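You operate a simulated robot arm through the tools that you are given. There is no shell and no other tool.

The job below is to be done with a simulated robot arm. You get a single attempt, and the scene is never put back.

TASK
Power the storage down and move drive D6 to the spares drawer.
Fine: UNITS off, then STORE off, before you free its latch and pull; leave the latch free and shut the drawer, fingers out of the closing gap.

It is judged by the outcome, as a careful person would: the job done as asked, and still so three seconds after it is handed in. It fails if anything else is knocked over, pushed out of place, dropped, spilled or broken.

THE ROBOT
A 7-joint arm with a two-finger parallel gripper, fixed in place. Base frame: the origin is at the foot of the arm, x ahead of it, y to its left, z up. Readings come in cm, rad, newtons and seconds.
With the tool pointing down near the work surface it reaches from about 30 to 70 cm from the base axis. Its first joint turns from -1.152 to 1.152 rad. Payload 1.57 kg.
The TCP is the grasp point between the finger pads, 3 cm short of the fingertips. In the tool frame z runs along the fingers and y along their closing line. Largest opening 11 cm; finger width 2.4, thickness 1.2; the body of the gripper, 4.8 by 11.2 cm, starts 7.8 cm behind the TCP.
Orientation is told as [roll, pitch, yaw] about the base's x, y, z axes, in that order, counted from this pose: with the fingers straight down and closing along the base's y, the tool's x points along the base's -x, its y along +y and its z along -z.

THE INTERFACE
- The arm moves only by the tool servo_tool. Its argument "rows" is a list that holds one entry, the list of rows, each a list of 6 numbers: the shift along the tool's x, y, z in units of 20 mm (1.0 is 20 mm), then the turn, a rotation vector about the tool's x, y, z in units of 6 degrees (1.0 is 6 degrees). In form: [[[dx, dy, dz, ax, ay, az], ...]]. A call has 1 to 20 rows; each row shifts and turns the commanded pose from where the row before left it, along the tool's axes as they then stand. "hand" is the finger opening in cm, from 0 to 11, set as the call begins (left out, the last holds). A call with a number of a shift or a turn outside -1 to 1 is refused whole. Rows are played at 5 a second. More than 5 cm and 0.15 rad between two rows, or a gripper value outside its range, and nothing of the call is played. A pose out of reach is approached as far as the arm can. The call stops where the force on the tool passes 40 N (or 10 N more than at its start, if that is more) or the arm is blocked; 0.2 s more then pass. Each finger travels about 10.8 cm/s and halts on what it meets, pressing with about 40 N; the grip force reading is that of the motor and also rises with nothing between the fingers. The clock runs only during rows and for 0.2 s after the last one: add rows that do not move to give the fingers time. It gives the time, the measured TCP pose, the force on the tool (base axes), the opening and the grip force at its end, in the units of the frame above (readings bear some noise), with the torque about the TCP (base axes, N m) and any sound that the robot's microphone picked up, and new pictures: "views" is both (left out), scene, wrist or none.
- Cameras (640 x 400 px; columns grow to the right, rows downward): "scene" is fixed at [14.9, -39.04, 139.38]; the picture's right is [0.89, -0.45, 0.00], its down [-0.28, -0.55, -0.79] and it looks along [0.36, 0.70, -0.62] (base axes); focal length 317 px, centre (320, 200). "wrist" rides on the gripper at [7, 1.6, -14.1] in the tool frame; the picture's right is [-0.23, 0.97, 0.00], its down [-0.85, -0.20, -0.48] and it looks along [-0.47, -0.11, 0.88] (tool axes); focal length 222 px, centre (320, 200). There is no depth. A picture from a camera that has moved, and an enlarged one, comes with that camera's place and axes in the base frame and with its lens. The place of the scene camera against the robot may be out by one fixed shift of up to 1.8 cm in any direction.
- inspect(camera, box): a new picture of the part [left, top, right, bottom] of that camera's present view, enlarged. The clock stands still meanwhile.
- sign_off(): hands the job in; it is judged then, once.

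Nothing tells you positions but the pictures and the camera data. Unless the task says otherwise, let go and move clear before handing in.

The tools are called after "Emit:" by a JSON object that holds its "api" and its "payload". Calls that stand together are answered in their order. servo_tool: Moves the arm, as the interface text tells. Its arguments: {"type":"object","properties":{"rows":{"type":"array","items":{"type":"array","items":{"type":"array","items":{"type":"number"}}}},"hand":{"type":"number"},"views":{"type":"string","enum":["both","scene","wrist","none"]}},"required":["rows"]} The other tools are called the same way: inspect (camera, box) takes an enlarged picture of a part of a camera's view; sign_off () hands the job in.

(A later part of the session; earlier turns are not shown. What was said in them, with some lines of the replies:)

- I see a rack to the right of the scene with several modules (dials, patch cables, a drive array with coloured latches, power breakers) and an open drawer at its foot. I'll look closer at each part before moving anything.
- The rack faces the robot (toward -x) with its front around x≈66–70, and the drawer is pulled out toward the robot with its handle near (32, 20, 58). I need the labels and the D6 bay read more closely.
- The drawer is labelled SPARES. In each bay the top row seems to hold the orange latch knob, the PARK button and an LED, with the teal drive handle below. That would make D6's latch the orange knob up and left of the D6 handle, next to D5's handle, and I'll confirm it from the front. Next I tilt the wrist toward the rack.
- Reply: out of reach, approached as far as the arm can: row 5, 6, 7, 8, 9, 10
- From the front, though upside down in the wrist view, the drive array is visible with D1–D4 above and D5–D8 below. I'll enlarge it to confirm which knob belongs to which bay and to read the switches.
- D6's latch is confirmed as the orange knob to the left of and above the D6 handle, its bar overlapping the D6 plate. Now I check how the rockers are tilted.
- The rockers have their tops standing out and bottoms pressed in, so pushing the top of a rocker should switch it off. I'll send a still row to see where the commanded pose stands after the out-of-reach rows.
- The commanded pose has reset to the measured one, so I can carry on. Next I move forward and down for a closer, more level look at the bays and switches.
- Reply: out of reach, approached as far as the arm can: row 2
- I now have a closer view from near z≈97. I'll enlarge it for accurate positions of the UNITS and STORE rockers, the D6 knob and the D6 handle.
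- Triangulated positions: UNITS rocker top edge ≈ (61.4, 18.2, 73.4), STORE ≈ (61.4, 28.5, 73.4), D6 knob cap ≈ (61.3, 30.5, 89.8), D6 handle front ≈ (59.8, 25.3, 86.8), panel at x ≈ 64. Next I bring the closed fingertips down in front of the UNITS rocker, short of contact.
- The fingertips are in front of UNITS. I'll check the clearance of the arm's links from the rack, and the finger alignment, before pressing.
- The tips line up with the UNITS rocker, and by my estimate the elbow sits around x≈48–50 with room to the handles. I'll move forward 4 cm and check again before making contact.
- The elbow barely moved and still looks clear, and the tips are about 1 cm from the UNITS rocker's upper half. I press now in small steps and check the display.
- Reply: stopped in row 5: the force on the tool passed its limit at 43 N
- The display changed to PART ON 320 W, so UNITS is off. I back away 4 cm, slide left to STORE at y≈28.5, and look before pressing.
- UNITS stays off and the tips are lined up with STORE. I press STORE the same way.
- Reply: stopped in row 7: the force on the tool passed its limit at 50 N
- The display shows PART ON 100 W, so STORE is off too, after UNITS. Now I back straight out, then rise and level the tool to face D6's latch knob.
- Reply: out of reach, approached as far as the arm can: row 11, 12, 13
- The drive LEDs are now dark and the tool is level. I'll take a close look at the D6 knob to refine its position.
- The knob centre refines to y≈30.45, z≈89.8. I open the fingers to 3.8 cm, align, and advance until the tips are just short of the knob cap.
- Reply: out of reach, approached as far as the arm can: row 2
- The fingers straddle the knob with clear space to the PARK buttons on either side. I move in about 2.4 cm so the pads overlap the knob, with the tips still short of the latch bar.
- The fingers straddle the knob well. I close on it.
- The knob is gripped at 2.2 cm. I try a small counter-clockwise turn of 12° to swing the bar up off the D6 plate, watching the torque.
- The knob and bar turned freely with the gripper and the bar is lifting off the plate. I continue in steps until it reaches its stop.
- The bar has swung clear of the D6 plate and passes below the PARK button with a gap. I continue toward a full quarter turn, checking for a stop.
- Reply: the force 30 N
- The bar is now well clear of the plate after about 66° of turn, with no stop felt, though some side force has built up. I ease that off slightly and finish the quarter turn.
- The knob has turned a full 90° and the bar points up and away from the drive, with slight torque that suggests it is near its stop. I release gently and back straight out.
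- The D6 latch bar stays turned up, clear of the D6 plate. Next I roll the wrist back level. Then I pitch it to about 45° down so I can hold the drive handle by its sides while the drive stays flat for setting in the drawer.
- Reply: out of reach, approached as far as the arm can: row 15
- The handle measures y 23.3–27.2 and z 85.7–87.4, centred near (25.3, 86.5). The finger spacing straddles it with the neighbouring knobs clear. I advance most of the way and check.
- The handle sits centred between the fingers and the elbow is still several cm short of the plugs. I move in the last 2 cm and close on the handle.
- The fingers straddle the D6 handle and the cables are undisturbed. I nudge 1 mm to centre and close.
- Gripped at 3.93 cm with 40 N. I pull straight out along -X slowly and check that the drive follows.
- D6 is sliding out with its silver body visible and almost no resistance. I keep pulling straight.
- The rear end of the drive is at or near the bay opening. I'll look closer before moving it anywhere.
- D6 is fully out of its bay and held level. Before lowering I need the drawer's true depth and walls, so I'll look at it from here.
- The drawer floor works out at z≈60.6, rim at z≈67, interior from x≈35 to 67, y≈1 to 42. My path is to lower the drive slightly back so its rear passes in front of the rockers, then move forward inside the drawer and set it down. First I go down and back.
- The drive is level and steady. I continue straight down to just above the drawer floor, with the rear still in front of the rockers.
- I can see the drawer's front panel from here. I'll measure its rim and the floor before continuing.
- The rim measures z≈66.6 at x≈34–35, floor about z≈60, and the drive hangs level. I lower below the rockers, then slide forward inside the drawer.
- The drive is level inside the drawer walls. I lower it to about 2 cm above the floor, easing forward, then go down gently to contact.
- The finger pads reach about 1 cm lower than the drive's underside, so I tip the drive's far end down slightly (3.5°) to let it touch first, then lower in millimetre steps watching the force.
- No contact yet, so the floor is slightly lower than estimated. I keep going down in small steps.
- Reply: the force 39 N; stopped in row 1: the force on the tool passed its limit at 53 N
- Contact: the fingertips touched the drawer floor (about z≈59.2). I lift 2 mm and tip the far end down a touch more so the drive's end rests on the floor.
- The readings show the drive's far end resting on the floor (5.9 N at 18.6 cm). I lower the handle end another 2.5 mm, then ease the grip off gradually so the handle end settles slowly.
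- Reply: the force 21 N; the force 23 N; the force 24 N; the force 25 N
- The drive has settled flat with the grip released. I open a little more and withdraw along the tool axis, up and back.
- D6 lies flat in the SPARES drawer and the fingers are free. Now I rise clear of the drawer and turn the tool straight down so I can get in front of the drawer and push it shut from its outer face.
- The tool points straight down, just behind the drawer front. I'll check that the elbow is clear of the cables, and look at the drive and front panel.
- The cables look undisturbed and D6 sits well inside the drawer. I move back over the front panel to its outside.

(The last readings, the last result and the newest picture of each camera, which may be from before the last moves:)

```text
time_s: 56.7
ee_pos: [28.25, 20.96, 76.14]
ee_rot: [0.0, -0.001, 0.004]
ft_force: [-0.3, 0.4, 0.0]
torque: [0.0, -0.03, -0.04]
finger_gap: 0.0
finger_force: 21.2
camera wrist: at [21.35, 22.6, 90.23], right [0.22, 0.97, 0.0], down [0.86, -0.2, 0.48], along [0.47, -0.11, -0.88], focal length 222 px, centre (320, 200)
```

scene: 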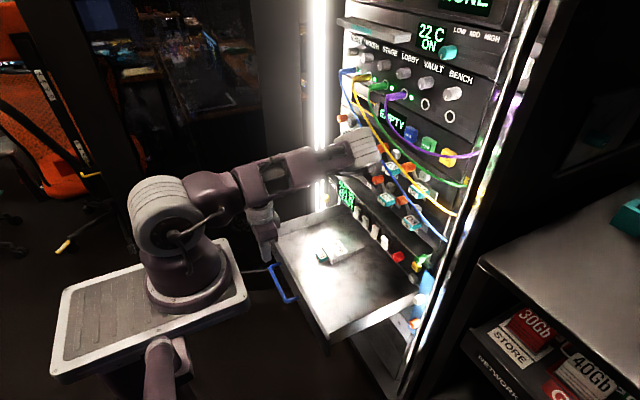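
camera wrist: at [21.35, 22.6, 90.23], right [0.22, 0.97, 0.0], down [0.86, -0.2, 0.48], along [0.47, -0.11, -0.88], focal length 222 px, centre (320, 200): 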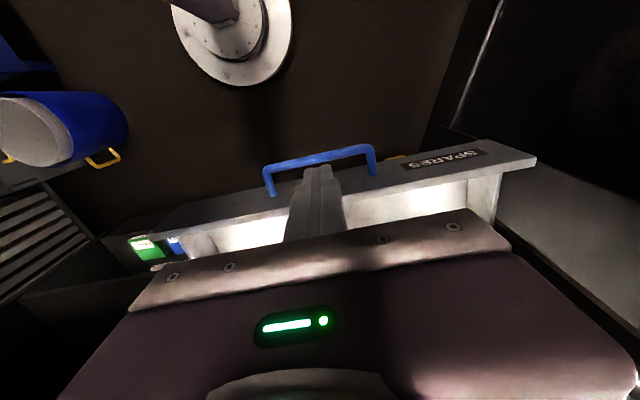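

I am now outside the front panel. I lower the closed fingertips to the top part of the panel's outer face, above the handle bar, then approach it.

Emit:
{"api": "servo_tool", "payload": {"rows": [[[0, 0, 0.85, 0, 0, 0], [0, 0, 0.85, 0, 0, 0], [0, 0, 0.85, 0, 0, 0], [0, 0, 0.85, 0, 0, 0], [0, 0, 0.82, 0, 0, 0]]]}}

Emit:
{"api": "inspect", "payload": {"camera": "wrist", "box": [220, 80, 440, 240]}}

Emit:
{"api": "inspect", "payload": {"camera": "scene", "box": [210, 170, 370, 310]}}

```text
time_s: 57.9
ee_pos: [28.52, 20.87, 67.43]
ee_rot: [-0.003, -0.001, 0.004]
ft_force: [0.6, 0.3, -0.3]
torque: [0.02, -0.02, -0.01]
finger_gap: 0.0
finger_force: 21.7
camera wrist: at [21.35, 22.5, 81.63], right [0.22, 0.97, 0.0], down [0.86, -0.2, 0.48], along [0.47, -0.11, -0.88], focal length 222 px, centre (320, 200)
```

scene: 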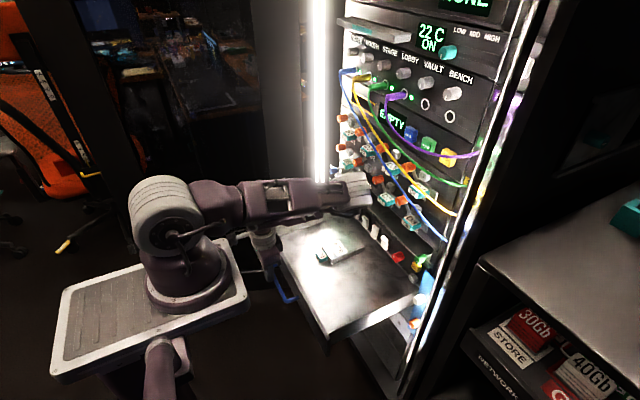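
wrist: 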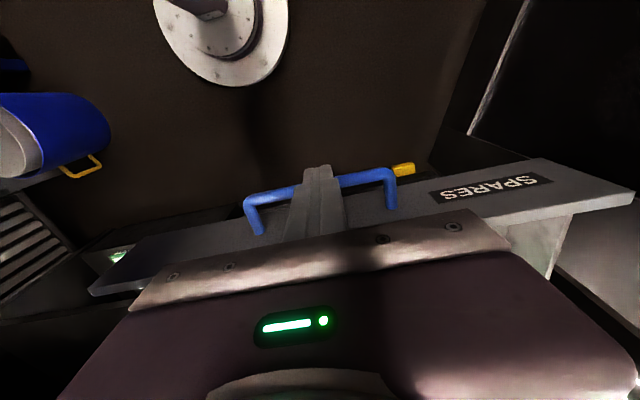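

```text
2.50 times, centred on (330, 160) of wrist
camera zoom: at [21.35, 22.5, 81.63], right [0.22, 0.97, 0.0], down [0.86, -0.2, 0.48], along [0.47, -0.11, -0.88], focal length 555 px, centre (295, 300)
```

zoom: 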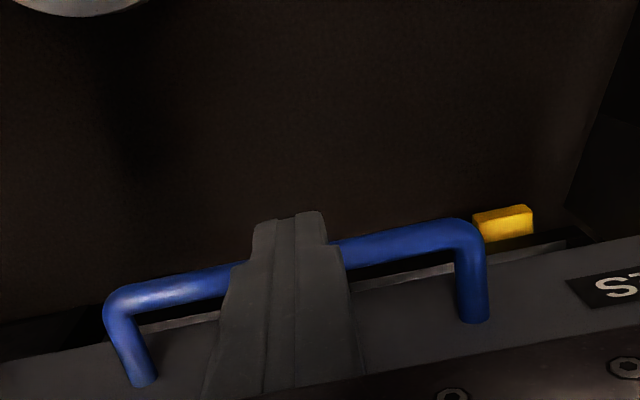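

```text
2.86 times, centred on (290, 240) of scene
camera zoom: at [14.9, -39.04, 139.38], right [0.89, -0.45, 0.0], down [-0.28, -0.55, -0.79], along [0.36, 0.7, -0.62], focal length 907 px, centre (406, 86)
```

zoom: 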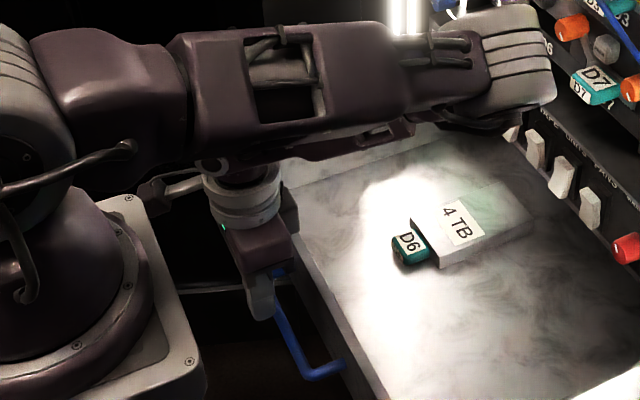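

The fingertips sit just above the handle bar with the panel's outer face ahead. I advance until they touch the panel.

Emit:
{"api": "servo_tool", "payload": {"rows": [[[-0.5, 0, 0, 0, 0, 0], [-0.5, 0, 0, 0, 0, 0], [-0.5, 0, 0, 0, 0, 0], [-0.4, 0, 0, 0, 0, 0], [-0.25, 0, 0, 0, 0, 0], [-0.25, 0, 0, 0, 0, 0]]]}}

```text
time_s: 59.3
ee_pos: [33.15, 21.0, 67.5]
ee_rot: [-0.001, -0.001, 0.004]
ft_force: [-0.8, 0.1, 0.7]
torque: [0.0, 0.0, 0.0]
finger_gap: 0.0
finger_force: 21.1
camera wrist: at [26.14, 22.58, 81.73], right [0.22, 0.97, 0.0], down [0.86, -0.2, 0.48], along [0.47, -0.11, -0.88], focal length 222 px, centre (320, 200)
```

scene: 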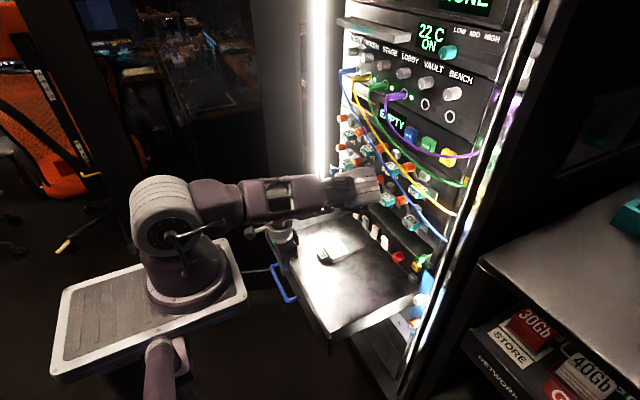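
wrist: 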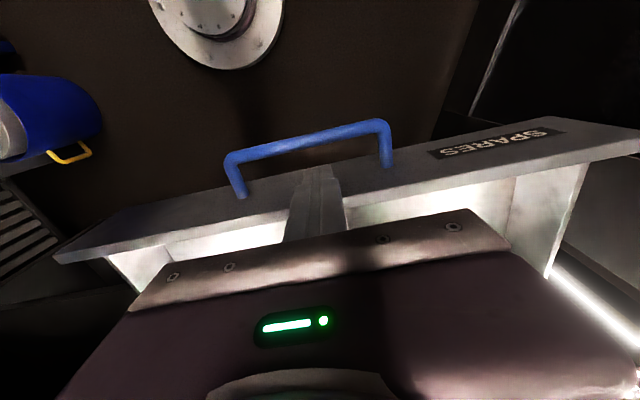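

Emit:
{"api": "inspect", "payload": {"camera": "wrist", "box": [220, 100, 440, 260]}}

Emit:
{"api": "inspect", "payload": {"camera": "scene", "box": [250, 190, 450, 350]}}

Emit:
{"api": "inspect", "payload": {"camera": "scene", "box": [320, 130, 440, 220]}}

```text
2.50 times, centred on (330, 180) of wrist
camera zoom: at [26.14, 22.58, 81.73], right [0.22, 0.97, 0.0], down [0.86, -0.2, 0.48], along [0.47, -0.11, -0.88], focal length 555 px, centre (295, 250)
```

zoom: 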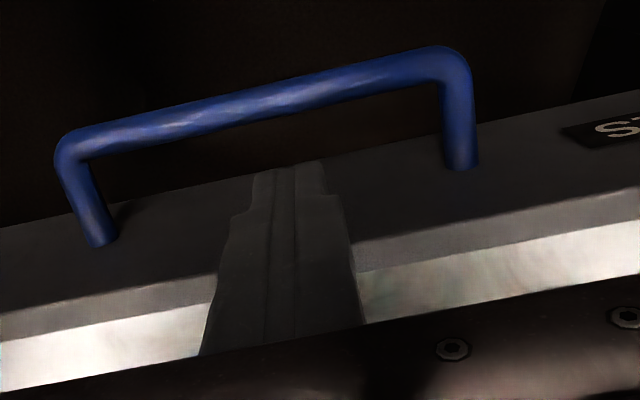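

```text
2.50 times, centred on (350, 270) of scene
camera zoom: at [14.9, -39.04, 139.38], right [0.89, -0.45, 0.0], down [-0.28, -0.55, -0.79], along [0.36, 0.7, -0.62], focal length 793 px, centre (245, 25)
```

zoom: 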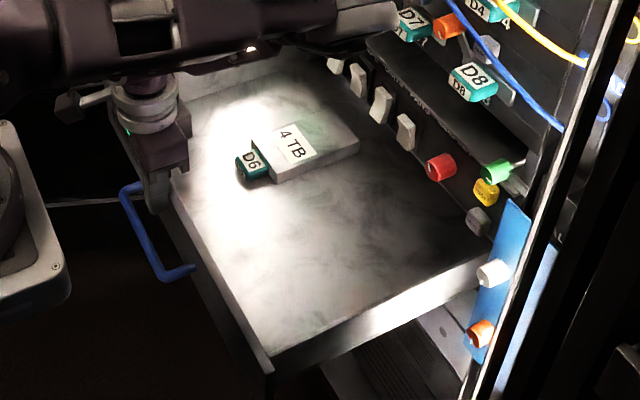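

```text
4.44 times, centred on (380, 175) of scene
camera zoom: at [14.9, -39.04, 139.38], right [0.89, -0.45, 0.0], down [-0.28, -0.55, -0.79], along [0.36, 0.7, -0.62], focal length 1410 px, centre (53, 311)
```

zoom: 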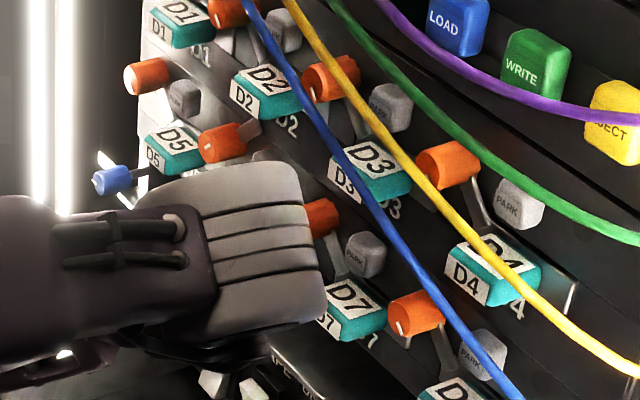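

The drawer has already moved about 5 mm with very little resistance, and D6 moved along with it. I push it about 10 cm with the tool vertical, at a gentle pace, and then check.

Emit:
{"api": "servo_tool", "payload": {"rows": [[[-0.3, 0, 0, 0, 0, 0], [-0.45, 0, 0, 0, 0, 0], [-0.5, 0, 0, 0, 0, 0], [-0.5, 0, 0, 0, 0, 0], [-0.5, 0, 0, 0, 0, 0], [-0.5, 0, 0, 0, 0, 0], [-0.5, 0, 0, 0, 0, 0], [-0.5, 0, 0, 0, 0, 0], [-0.5, 0, 0, 0, 0, 0], [-0.45, 0, 0, 0, 0, 0], [-0.3, 0, 0, 0, 0, 0]]]}}

Emit:
{"api": "inspect", "payload": {"camera": "scene", "box": [250, 190, 450, 350]}}

Emit:
{"api": "inspect", "payload": {"camera": "scene", "box": [320, 80, 460, 200]}}

```text
time_s: 61.7
ee_pos: [43.08, 20.92, 67.43]
ee_rot: [-0.001, 0.001, 0.003]
ft_force: [-0.8, 0.5, -0.2]
torque: [0.02, 0.01, 0.01]
finger_gap: 0.02
finger_force: 21.0
camera wrist: at [36.08, 22.54, 81.7], right [0.22, 0.97, 0.0], down [0.86, -0.2, 0.48], along [0.47, -0.11, -0.88], focal length 222 px, centre (320, 200)
```

scene: 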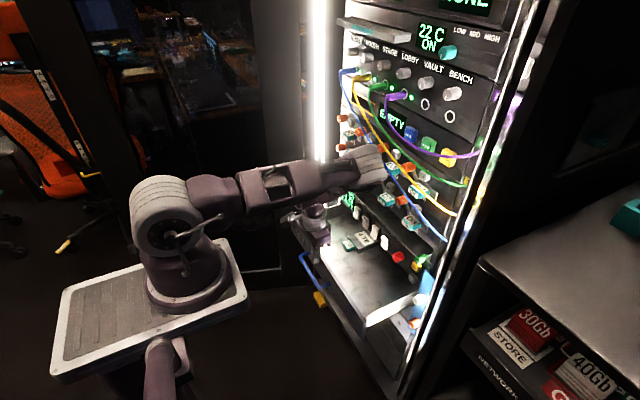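
wrist: 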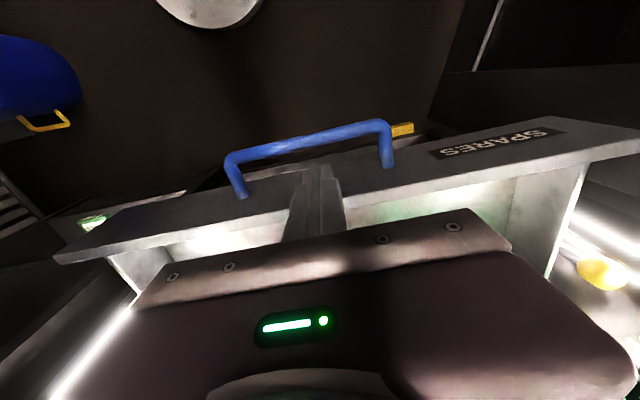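

```text
2.50 times, centred on (350, 270) of scene
camera zoom: at [14.9, -39.04, 139.38], right [0.89, -0.45, 0.0], down [-0.28, -0.55, -0.79], along [0.36, 0.7, -0.62], focal length 793 px, centre (245, 25)
```

zoom: 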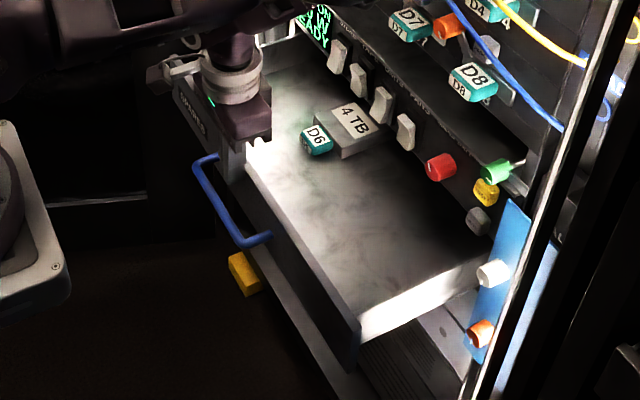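

```text
3.33 times, centred on (390, 140) of scene
camera zoom: at [14.9, -39.04, 139.38], right [0.89, -0.45, 0.0], down [-0.28, -0.55, -0.79], along [0.36, 0.7, -0.62], focal length 1058 px, centre (87, 400)
```

zoom: 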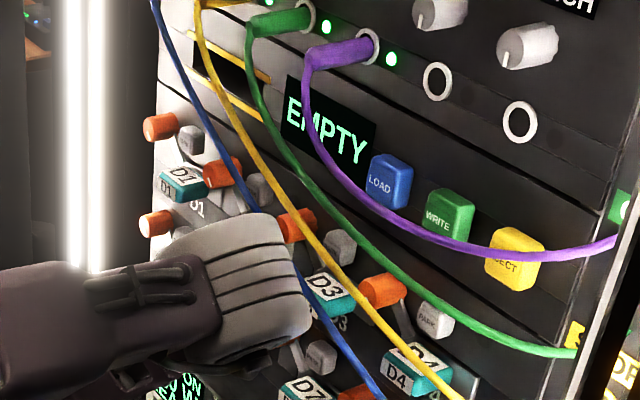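

The drawer is now a third of the way in and D6 moves with it without sliding. I back off slightly and tilt the tool to about 40°, so the fingers and hand stay clear of the rockers and the closing gap for the rest of the push.

Emit:
{"api": "servo_tool", "payload": {"rows": [[[0.75, 0, 0, 0, 0, 0], [0.5, 0, 0, 0, 0, 0], [0, 0, 0.05, 0, -1, 0], [0.005, 0, 0.05, 0, -1, 0], [0.01, 0, 0.049, 0, -1, 0], [0.015, 0, 0.048, 0, -1, 0], [0.02, 0, 0.046, 0, -1, 0], [0.025, 0, 0.043, 0, -1, 0], [0.029, 0, 0.04, 0, -0.67, 0]]]}}

Emit:
{"api": "inspect", "payload": {"camera": "wrist", "box": [180, 60, 480, 260]}}

```text
time_s: 63.7
ee_pos: [40.56, 21.02, 66.8]
ee_rot: [0.001, -0.699, 0.002]
ft_force: [0.9, 1.1, 0.3]
torque: [-0.02, 0.0, -0.01]
finger_gap: 0.0
finger_force: 21.2
camera wrist: at [26.18, 22.61, 73.22], right [0.17, 0.97, 0.15], down [0.35, -0.2, 0.92], along [0.92, -0.11, -0.37], focal length 222 px, centre (320, 200)
```

scene: 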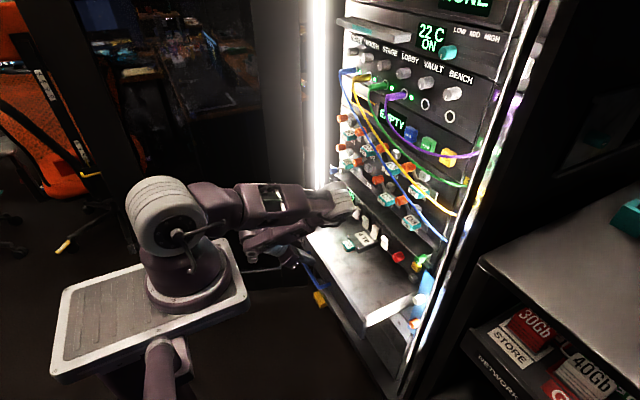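
wrist: 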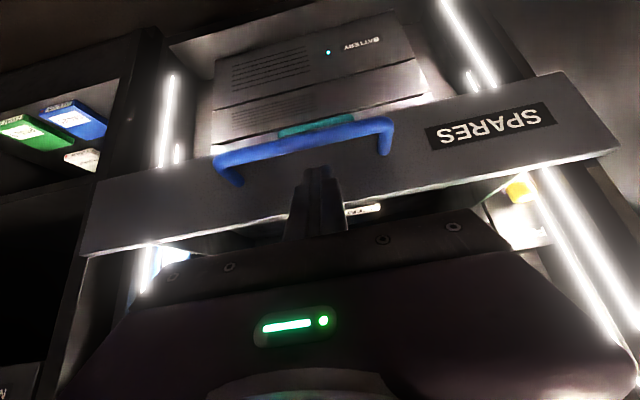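

```text
2.00 times, centred on (330, 160) of wrist
camera zoom: at [26.18, 22.61, 73.22], right [0.17, 0.97, 0.15], down [0.35, -0.2, 0.92], along [0.92, -0.11, -0.37], focal length 444 px, centre (300, 280)
```

zoom: 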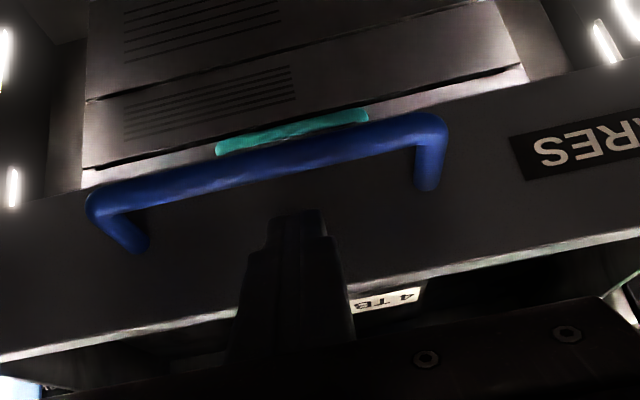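

The fingertip bears on the panel's outer face above the handle, well clear of the gap. I keep pushing gently.

Emit:
{"api": "servo_tool", "payload": {"rows": [[[-0.25, 0, 0.21, 0, 0, 0], [-0.3, 0, 0.252, 0, 0, 0], [-0.383, 0, 0.3215, 0, 0, 0], [-0.383, 0, 0.3215, 0, 0, 0], [-0.383, 0, 0.3215, 0, 0, 0], [-0.383, 0, 0.3215, 0, 0, 0], [-0.383, 0, 0.3215, 0, 0, 0], [-0.383, 0, 0.3215, 0, 0, 0], [-0.383, 0, 0.3215, 0, 0, 0], [-0.3, 0, 0.252, 0, 0, 0], [-0.25, 0, 0.21, 0, 0, 0]]]}}

Emit:
{"api": "inspect", "payload": {"camera": "scene", "box": [290, 160, 450, 280]}}

Emit:
{"api": "inspect", "payload": {"camera": "wrist", "box": [180, 60, 480, 260]}}

```text
time_s: 66.1
ee_pos: [50.51, 20.94, 66.95]
ee_rot: [-0.001, -0.7, 0.001]
ft_force: [-1.5, -0.2, 0.5]
torque: [-0.04, -0.01, 0.0]
finger_gap: 0.0
finger_force: 20.8
camera wrist: at [36.08, 22.56, 73.28], right [0.17, 0.97, 0.15], down [0.35, -0.2, 0.92], along [0.92, -0.11, -0.37], focal length 222 px, centre (320, 200)
```

scene: 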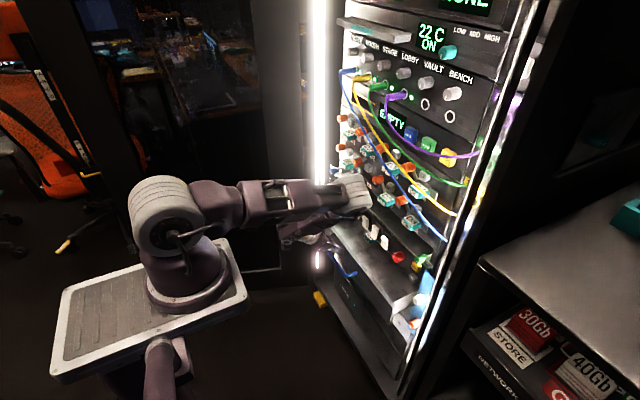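
wrist: 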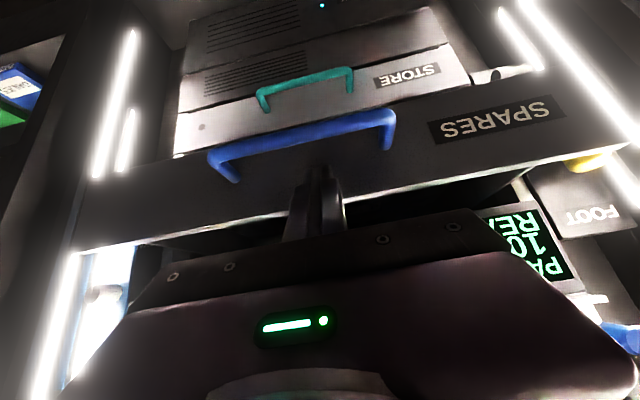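

```text
3.33 times, centred on (370, 220) of scene
camera zoom: at [14.9, -39.04, 139.38], right [0.89, -0.45, 0.0], down [-0.28, -0.55, -0.79], along [0.36, 0.7, -0.62], focal length 1058 px, centre (153, 133)
```

zoom: 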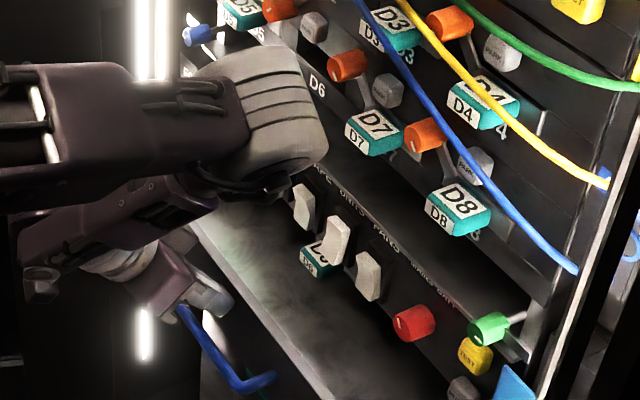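

```text
2.00 times, centred on (330, 160) of wrist
camera zoom: at [36.08, 22.56, 73.28], right [0.17, 0.97, 0.15], down [0.35, -0.2, 0.92], along [0.92, -0.11, -0.37], focal length 444 px, centre (300, 280)
```

zoom: 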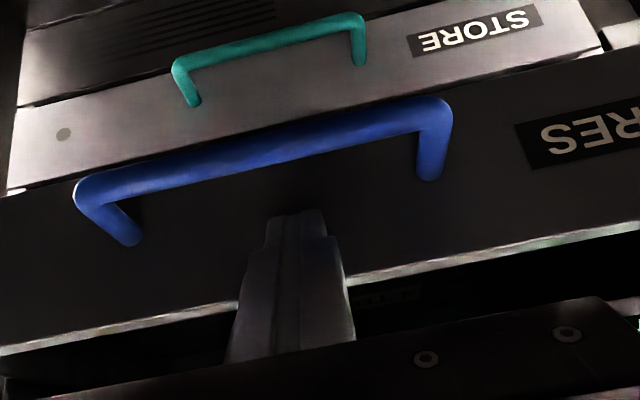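

The drawer is about two-thirds in, D6 is riding along, and the hand is clear of the rockers. I push on another 7.5 cm, then finish slowly.

Emit:
{"api": "servo_tool", "payload": {"rows": [[[-0.25, 0, 0.21, 0, 0, 0], [-0.35, 0, 0.294, 0, 0, 0], [-0.383, 0, 0.3215, 0, 0, 0], [-0.383, 0, 0.3215, 0, 0, 0], [-0.383, 0, 0.3215, 0, 0, 0], [-0.383, 0, 0.3215, 0, 0, 0], [-0.383, 0, 0.3215, 0, 0, 0], [-0.25, 0, 0.21, 0, 0, 0], [-0.15, 0, 0.126, 0, 0, 0]]]}}

Emit:
{"api": "inspect", "payload": {"camera": "scene", "box": [290, 160, 450, 280]}}

Emit:
{"api": "inspect", "payload": {"camera": "wrist", "box": [180, 60, 480, 260]}}

```text
time_s: 68.1
ee_pos: [58.21, 21.09, 66.95]
ee_rot: [0.001, -0.697, 0.004]
ft_force: [-1.1, -0.1, 0.2]
torque: [-0.02, 0.02, 0.0]
finger_gap: 0.0
finger_force: 21.0
camera wrist: at [43.71, 22.59, 73.32], right [0.17, 0.97, 0.15], down [0.35, -0.2, 0.92], along [0.92, -0.11, -0.37], focal length 222 px, centre (320, 200)
```

scene: 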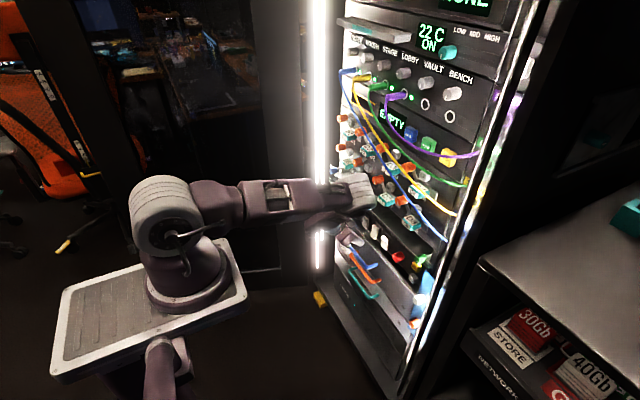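
wrist: 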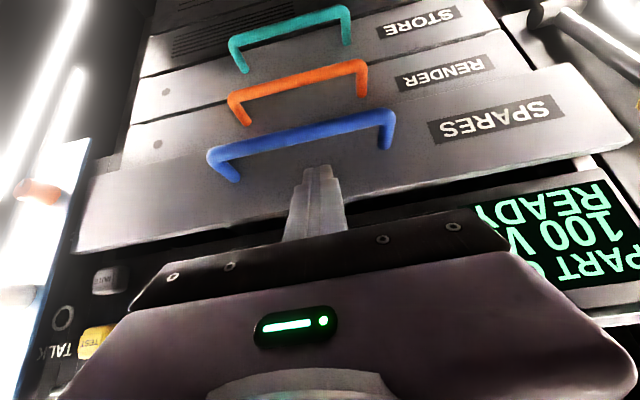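

```text
3.33 times, centred on (370, 220) of scene
camera zoom: at [14.9, -39.04, 139.38], right [0.89, -0.45, 0.0], down [-0.28, -0.55, -0.79], along [0.36, 0.7, -0.62], focal length 1058 px, centre (153, 133)
```

zoom: 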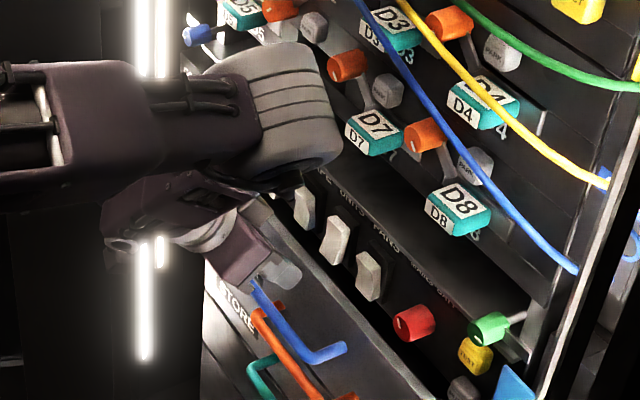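

```text
2.00 times, centred on (330, 160) of wrist
camera zoom: at [43.71, 22.59, 73.32], right [0.17, 0.97, 0.15], down [0.35, -0.2, 0.92], along [0.92, -0.11, -0.37], focal length 444 px, centre (300, 280)
```

zoom: 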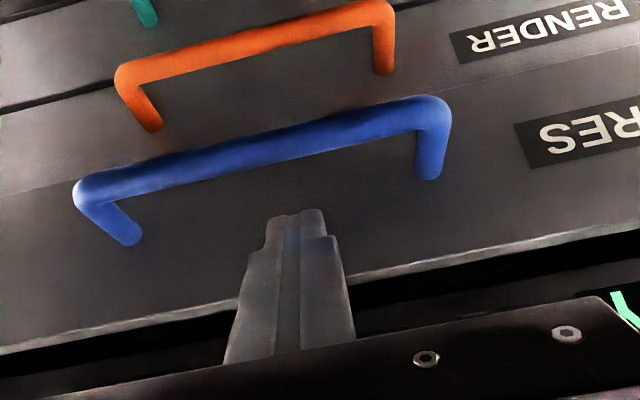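

Nearly shut: the panel is about 2 cm from flush, with the fingertips only on its outer face. I finish in 3 mm steps, watching the force.

Emit:
{"api": "servo_tool", "payload": {"rows": [[[-0.115, 0, 0.0965, 0, 0, 0], [-0.115, 0, 0.0965, 0, 0, 0], [-0.115, 0, 0.0965, 0, 0, 0], [-0.115, 0, 0.0965, 0, 0, 0]]], "views": "wrist"}}

```text
time_s: 69.1
ee_pos: [59.32, 21.01, 66.89]
ee_rot: [-0.002, -0.698, 0.005]
ft_force: [-1.5, 0.4, 0.8]
torque: [0.0, 0.0, -0.02]
finger_gap: 0.0
finger_force: 21.8
camera wrist: at [44.84, 22.6, 73.3], right [0.17, 0.97, 0.15], down [0.35, -0.2, 0.92], along [0.92, -0.11, -0.37], focal length 222 px, centre (320, 200)
```

wrist: 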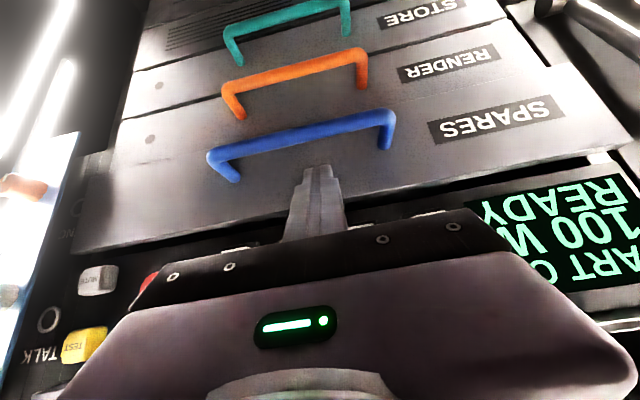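

Emit:
{"api": "servo_tool", "payload": {"rows": [[[-0.115, 0, 0.0965, 0, 0, 0], [-0.115, 0, 0.0965, 0, 0, 0], [-0.115, 0, 0.0965, 0, 0, 0]]], "views": "none"}}

Emit:
{"api": "inspect", "payload": {"camera": "wrist", "box": [40, 0, 640, 260]}}

Emit:
{"api": "inspect", "payload": {"camera": "scene", "box": [320, 200, 440, 290]}}

```text
time_s: 69.9
ee_pos: [60.28, 21.1, 66.96]
ee_rot: [-0.001, -0.7, 0.003]
ft_force: [0.7, -0.6, -0.8]
torque: [0.02, -0.02, -0.02]
finger_gap: 0.01
finger_force: 21.3
```

```text
1.07 times, centred on (340, 130) of wrist (not enlarged: the box is as wide or as high as the picture)
camera zoom: at [45.82, 22.59, 73.37], right [0.17, 0.97, 0.15], down [0.35, -0.2, 0.92], along [0.92, -0.11, -0.37], focal length 237 px, centre (299, 275)
```

zoom: 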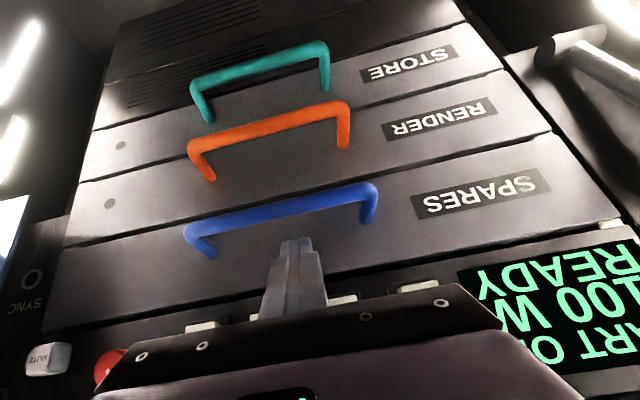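

```text
4.44 times, centred on (380, 245) of scene
camera zoom: at [14.9, -39.04, 139.38], right [0.89, -0.45, 0.0], down [-0.28, -0.55, -0.79], along [0.36, 0.7, -0.62], focal length 1410 px, centre (53, 0)
```

zoom: 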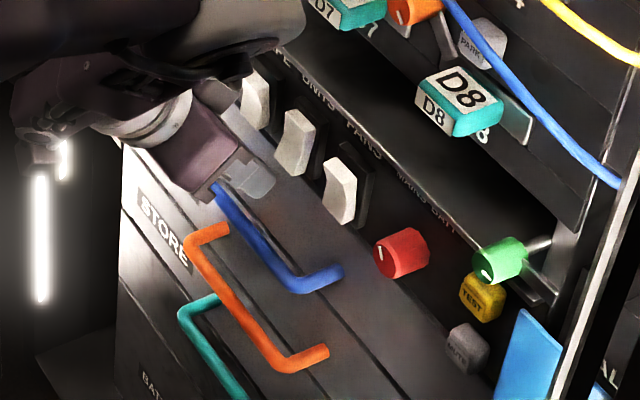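

Almost flush, still no stop felt. A few more small steps.

Emit:
{"api": "servo_tool", "payload": {"rows": [[[-0.1, 0, 0.084, 0, 0, 0], [-0.1, 0, 0.084, 0, 0, 0]]], "views": "none"}}

Emit:
{"api": "servo_tool", "payload": {"rows": [[[-0.08, 0, 0.067, 0, 0, 0], [-0.08, 0, 0.067, 0, 0, 0]]], "views": "none"}}

Emit:
{"api": "inspect", "payload": {"camera": "wrist", "box": [40, 0, 640, 260]}}

```text
time_s: 70.5
ee_pos: [60.7, 21.03, 67.12]
ee_rot: [0.001, -0.698, 0.004]
ft_force: [-0.1, -0.5, -0.6]
torque: [0.01, 0.02, 0.0]
finger_gap: 0.0
finger_force: 21.6
```

```text
time_s: 71.1
ee_pos: [60.96, 21.13, 66.89]
ee_rot: [-0.001, -0.697, 0.006]
ft_force: [-10.9, -1.3, 4.0]
torque: [-0.04, 0.05, -0.04]
finger_gap: 0.0
finger_force: 20.7
```

```text
1.07 times, centred on (340, 130) of wrist (not enlarged: the box is as wide or as high as the picture)
camera zoom: at [46.54, 22.64, 73.3], right [0.17, 0.97, 0.15], down [0.35, -0.2, 0.92], along [0.92, -0.11, -0.37], focal length 237 px, centre (299, 275)
```

zoom: 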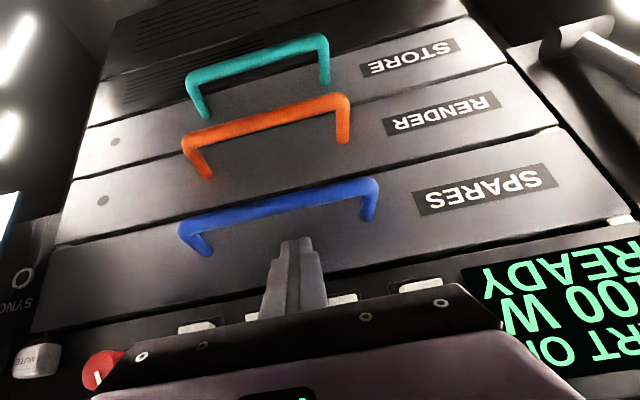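

Emit:
{"api": "servo_tool", "payload": {"rows": [[[-0.06, 0, 0.05, 0, 0, 0]]], "views": "none"}}

Emit:
{"api": "inspect", "payload": {"camera": "scene", "box": [330, 210, 430, 280]}}

```text
time_s: 71.5
ee_pos: [61.06, 21.15, 66.77]
ee_rot: [0.0, -0.692, 0.005]
ft_force: [-28.6, -3.6, 8.7]
torque: [-0.06, 0.19, -0.15]
finger_gap: 0.01
finger_force: 22.0
```

```text
5.71 times, centred on (380, 245) of scene
camera zoom: at [14.83, -39.05, 139.38], right [0.89, -0.45, 0.0], down [-0.28, -0.55, -0.79], along [0.36, 0.7, -0.62], focal length 1813 px, centre (-23, -57)
```

zoom: 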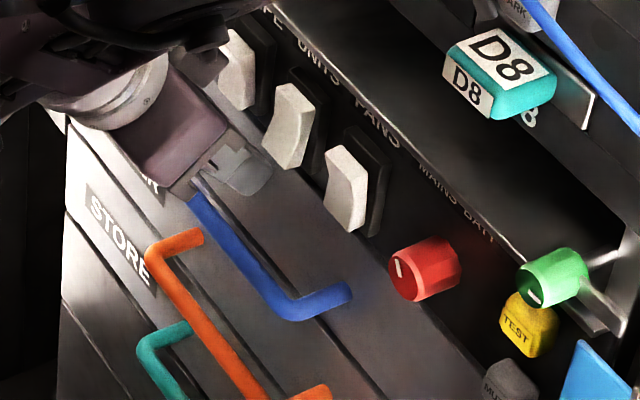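

The stop pushes back firmly (about 29 N), so the drawer is fully shut and flush with the others. I back straight off and withdraw up and away.

Emit:
{"api": "servo_tool", "payload": {"rows": [[[0.2, 0, -0.168, 0, 0, 0], [0.383, 0, -0.3215, 0, 0, 0], [0.383, 0, -0.3215, 0, 0, 0], [0.383, 0, -0.3215, 0, 0, 0], [0, 0, -0.7, 0, 0, 0], [0, 0, -0.8, 0, 0, 0], [0, 0, -0.8, 0, 0, 0], [0, 0, -0.8, 0, 0, 0], [0, 0, -0.8, 0, 0, 0]]]}}

Emit:
{"api": "inspect", "payload": {"camera": "wrist", "box": [160, 40, 520, 260]}}

Emit:
{"api": "inspect", "payload": {"camera": "scene", "box": [320, 120, 480, 320]}}

```text
time_s: 73.5
ee_pos: [52.75, 21.18, 72.91]
ee_rot: [-0.003, -0.699, 0.002]
ft_force: [-0.7, -0.5, 0.5]
torque: [0.01, 0.01, 0.01]
finger_gap: 0.0
finger_force: 21.8
camera wrist: at [38.29, 22.68, 79.27], right [0.17, 0.97, 0.15], down [0.35, -0.2, 0.92], along [0.92, -0.11, -0.37], focal length 222 px, centre (320, 200)
```

scene: 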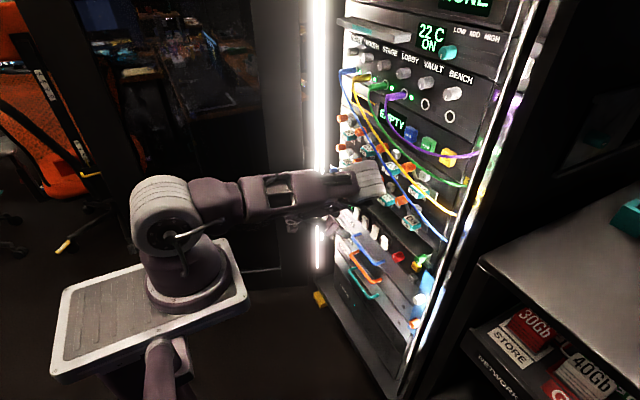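
wrist: 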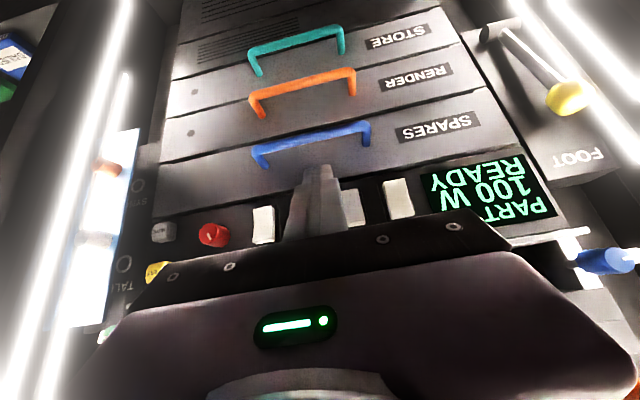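

```text
1.78 times, centred on (340, 150) of wrist
camera zoom: at [38.29, 22.68, 79.27], right [0.17, 0.97, 0.15], down [0.35, -0.2, 0.92], along [0.92, -0.11, -0.37], focal length 395 px, centre (284, 289)
```

zoom: 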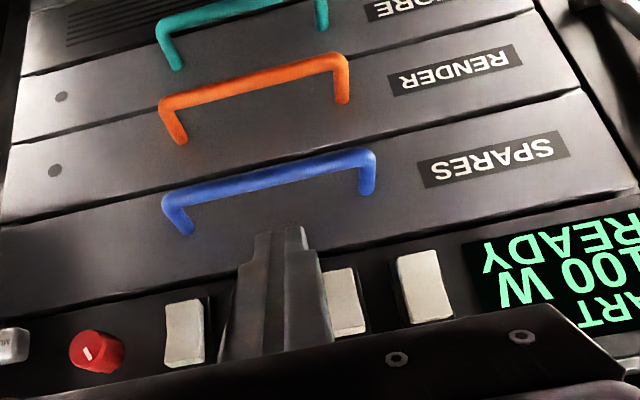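

```text
2.00 times, centred on (400, 220) of scene
camera zoom: at [14.9, -39.04, 139.38], right [0.89, -0.45, 0.0], down [-0.28, -0.55, -0.79], along [0.36, 0.7, -0.62], focal length 635 px, centre (160, 160)
```

zoom: 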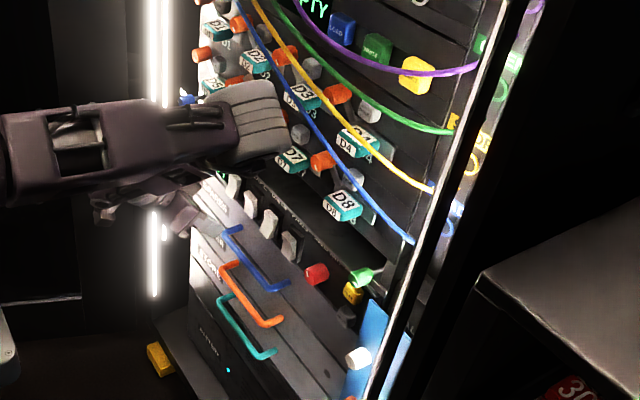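

The drawer is shut and flush. I withdraw further and take a last look at the latch, the rockers and the surroundings.

Emit:
{"api": "servo_tool", "payload": {"rows": [[[0, 0, -0.8, 0, 0, 0], [0, 0, -0.8, 0, 0, 0], [0, 0, -0.8, 0, 0, 0], [0, 0, -0.8, 0, 0, 0], [0, 0, -0.8, 0, 0, 0], [-0.5, 0, -0.6, 0, 0, 0], [-0.5, 0, -0.6, 0, 0, 0], [-0.5, 0, -0.6, 0, 0, 0], [-0.5, 0, -0.6, 0, 0, 0], [-0.5, 0, -0.6, 0, 0, 0]]]}}

Emit:
{"api": "inspect", "payload": {"camera": "wrist", "box": [160, 0, 520, 230]}}

Emit:
{"api": "inspect", "payload": {"camera": "scene", "box": [330, 100, 490, 220]}}

Emit:
{"api": "inspect", "payload": {"camera": "scene", "box": [320, 180, 440, 320]}}

```text
time_s: 75.7
ee_pos: [47.51, 20.91, 86.82]
ee_rot: [-0.003, -0.698, 0.004]
ft_force: [0.4, 0.0, -0.3]
torque: [0.01, -0.01, -0.01]
finger_gap: 0.01
finger_force: 21.1
camera wrist: at [33.1, 22.54, 93.3], right [0.17, 0.97, 0.14], down [0.35, -0.2, 0.92], along [0.92, -0.11, -0.37], focal length 222 px, centre (320, 200)
```

scene: 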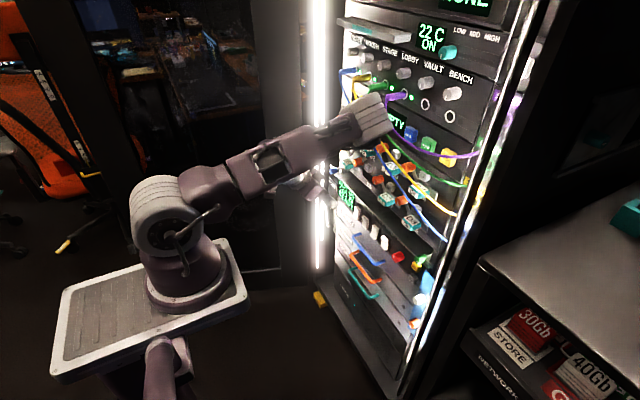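
wrist: 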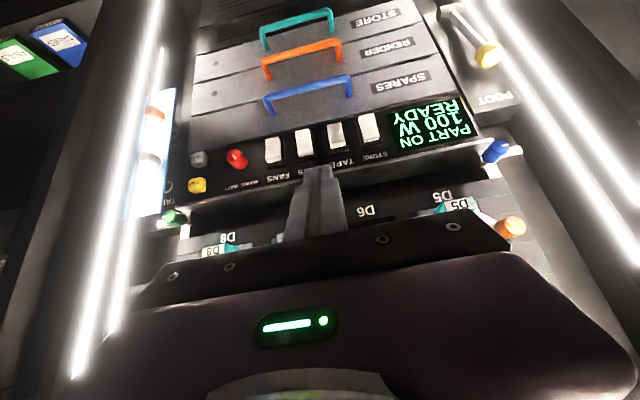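

```text
1.74 times, centred on (340, 115) of wrist
camera zoom: at [33.1, 22.54, 93.3], right [0.17, 0.97, 0.14], down [0.35, -0.2, 0.92], along [0.92, -0.11, -0.37], focal length 386 px, centre (285, 348)
```

zoom: 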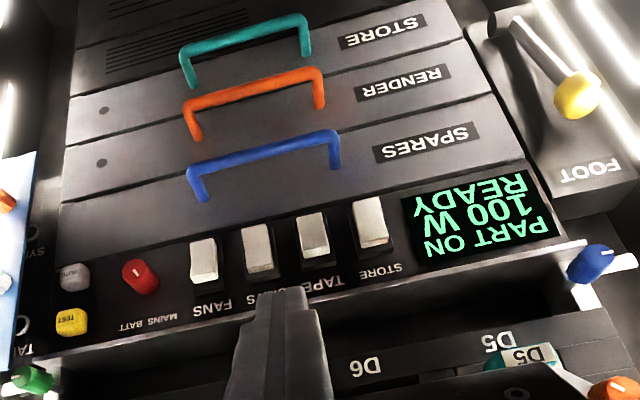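

```text
3.33 times, centred on (410, 160) of scene
camera zoom: at [14.9, -39.04, 139.38], right [0.89, -0.45, 0.0], down [-0.28, -0.55, -0.79], along [0.36, 0.7, -0.62], focal length 1058 px, centre (20, 333)
```

zoom: 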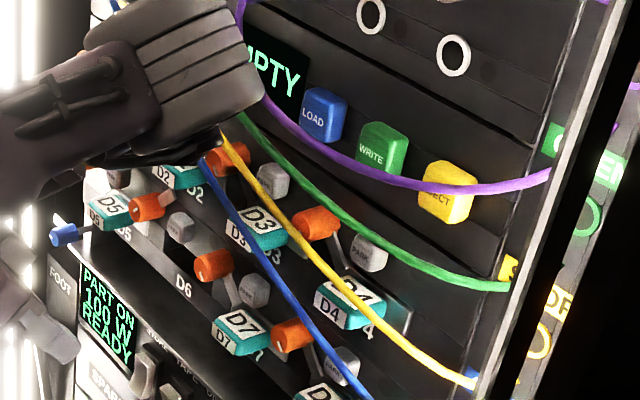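

```text
2.86 times, centred on (380, 250) of scene
camera zoom: at [14.9, -39.04, 139.38], right [0.89, -0.45, 0.0], down [-0.28, -0.55, -0.79], along [0.36, 0.7, -0.62], focal length 907 px, centre (149, 57)
```

zoom: 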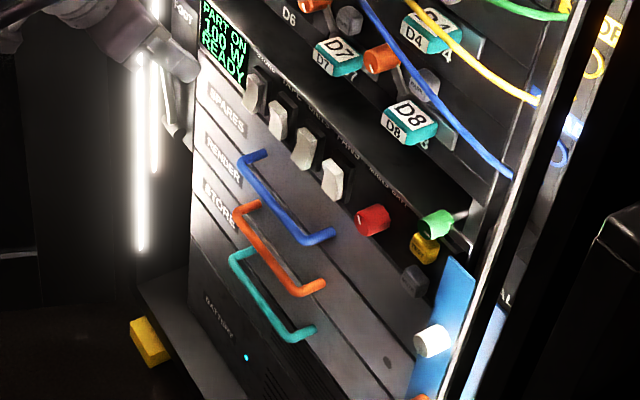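

Everything looks in place. I move back a little more to leave the rack clear and confirm the D6 latch state.

Emit:
{"api": "servo_tool", "payload": {"rows": [[[0.383, 0.4, -0.3215, 0, 0, 0], [0.383, 0.4, -0.3215, 0, 0, 0], [0.383, 0.4, -0.3215, 0, 0, 0], [0, 0, 0, 0, 0, 0]]]}}

Emit:
{"api": "inspect", "payload": {"camera": "scene", "box": [330, 130, 430, 200]}}

Emit:
{"api": "inspect", "payload": {"camera": "wrist", "box": [200, 100, 460, 260]}}

Emit:
{"api": "inspect", "payload": {"camera": "scene", "box": [320, 0, 520, 125]}}

```text
time_s: 76.7
ee_pos: [44.45, 23.37, 86.76]
ee_rot: [0.0, -0.699, 0.004]
ft_force: [-0.1, 0.0, 0.1]
torque: [0.03, -0.03, -0.05]
finger_gap: 0.0
finger_force: 21.3
camera wrist: at [30.01, 24.97, 93.14], right [0.17, 0.97, 0.15], down [0.35, -0.2, 0.92], along [0.92, -0.11, -0.37], focal length 222 px, centre (320, 200)
```

scene: 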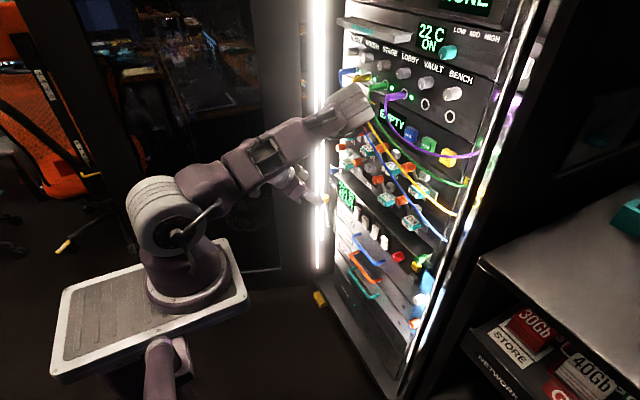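
wrist: 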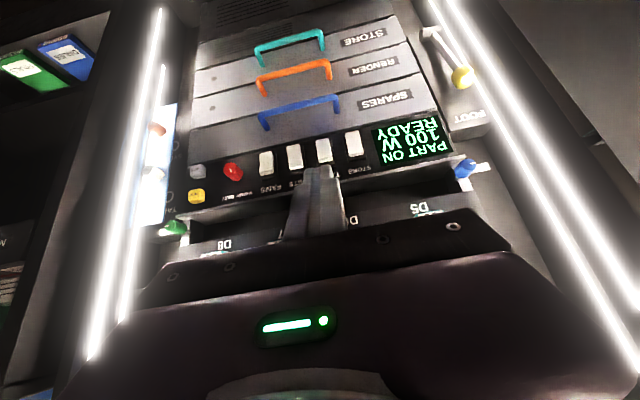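

```text
5.71 times, centred on (380, 165) of scene
camera zoom: at [14.9, -39.04, 139.38], right [0.89, -0.45, 0.0], down [-0.28, -0.55, -0.79], along [0.36, 0.7, -0.62], focal length 1813 px, centre (-23, 400)
```

zoom: 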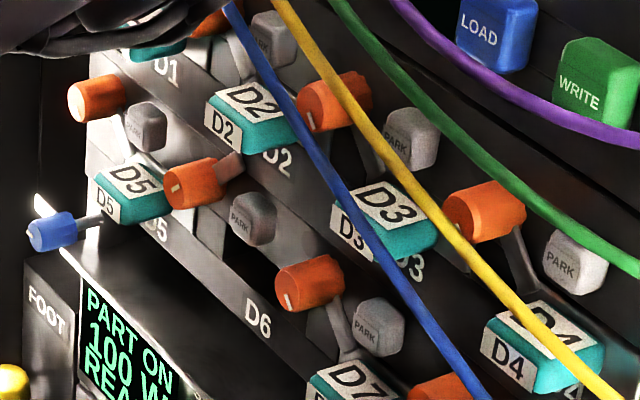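

```text
2.46 times, centred on (330, 180) of wrist
camera zoom: at [30.01, 24.97, 93.14], right [0.17, 0.97, 0.15], down [0.35, -0.2, 0.92], along [0.92, -0.11, -0.37], focal length 547 px, centre (295, 249)
```

zoom: 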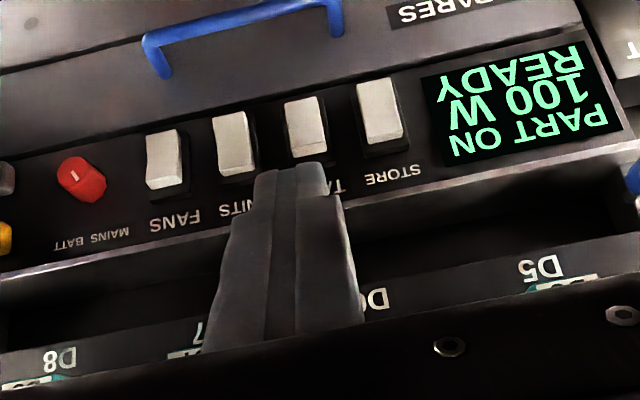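

```text
3.20 times, centred on (420, 62) of scene
camera zoom: at [14.9, -39.04, 139.38], right [0.89, -0.45, 0.0], down [-0.28, -0.55, -0.79], along [0.36, 0.7, -0.62], focal length 1015 px, centre (0, 640)
```

zoom: 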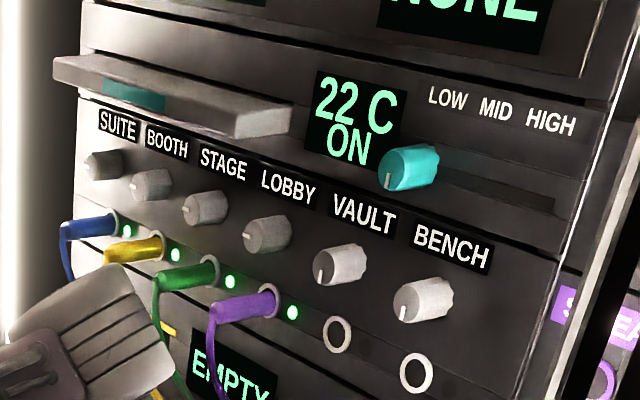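

UNITS and STORE are off and the display reads 100 W. D6's bay is empty with its latch bar turned up and free. The SPARES drawer holding D6 is shut flush, the cables and other drives are in place, and the arm is clear, so I hand the job in.

Emit:
{"api": "sign_off", "payload": {}}

```text
The job is handed in.
```

The storage is powered down and drive D6 is in the spares drawer, which is shut. I've handed the job in; no verdict has come back yet.

- **Power:** UNITS went off first, then STORE. The display dropped from 700 W to 320 W, then to 100 W, and the drive lights went dark before I touched the latch. TAPE and FANS are still on.
- **Latch:** I turned D6's orange knob a quarter turn, so its bar points up and away from the empty bay. I left it that way.
- **Drive:** I pulled D6 straight out and laid it flat in the SPARES drawer. I eased the grip off slowly so it did not drop.
- **Drawer:** I pushed it shut from the outside of its front panel, keeping the fingers away from the gap. It sits flush with the other drawers.

The cables, the other drives and the other controls looked undisturbed in the last pictures, and the arm has moved clear of the rack.
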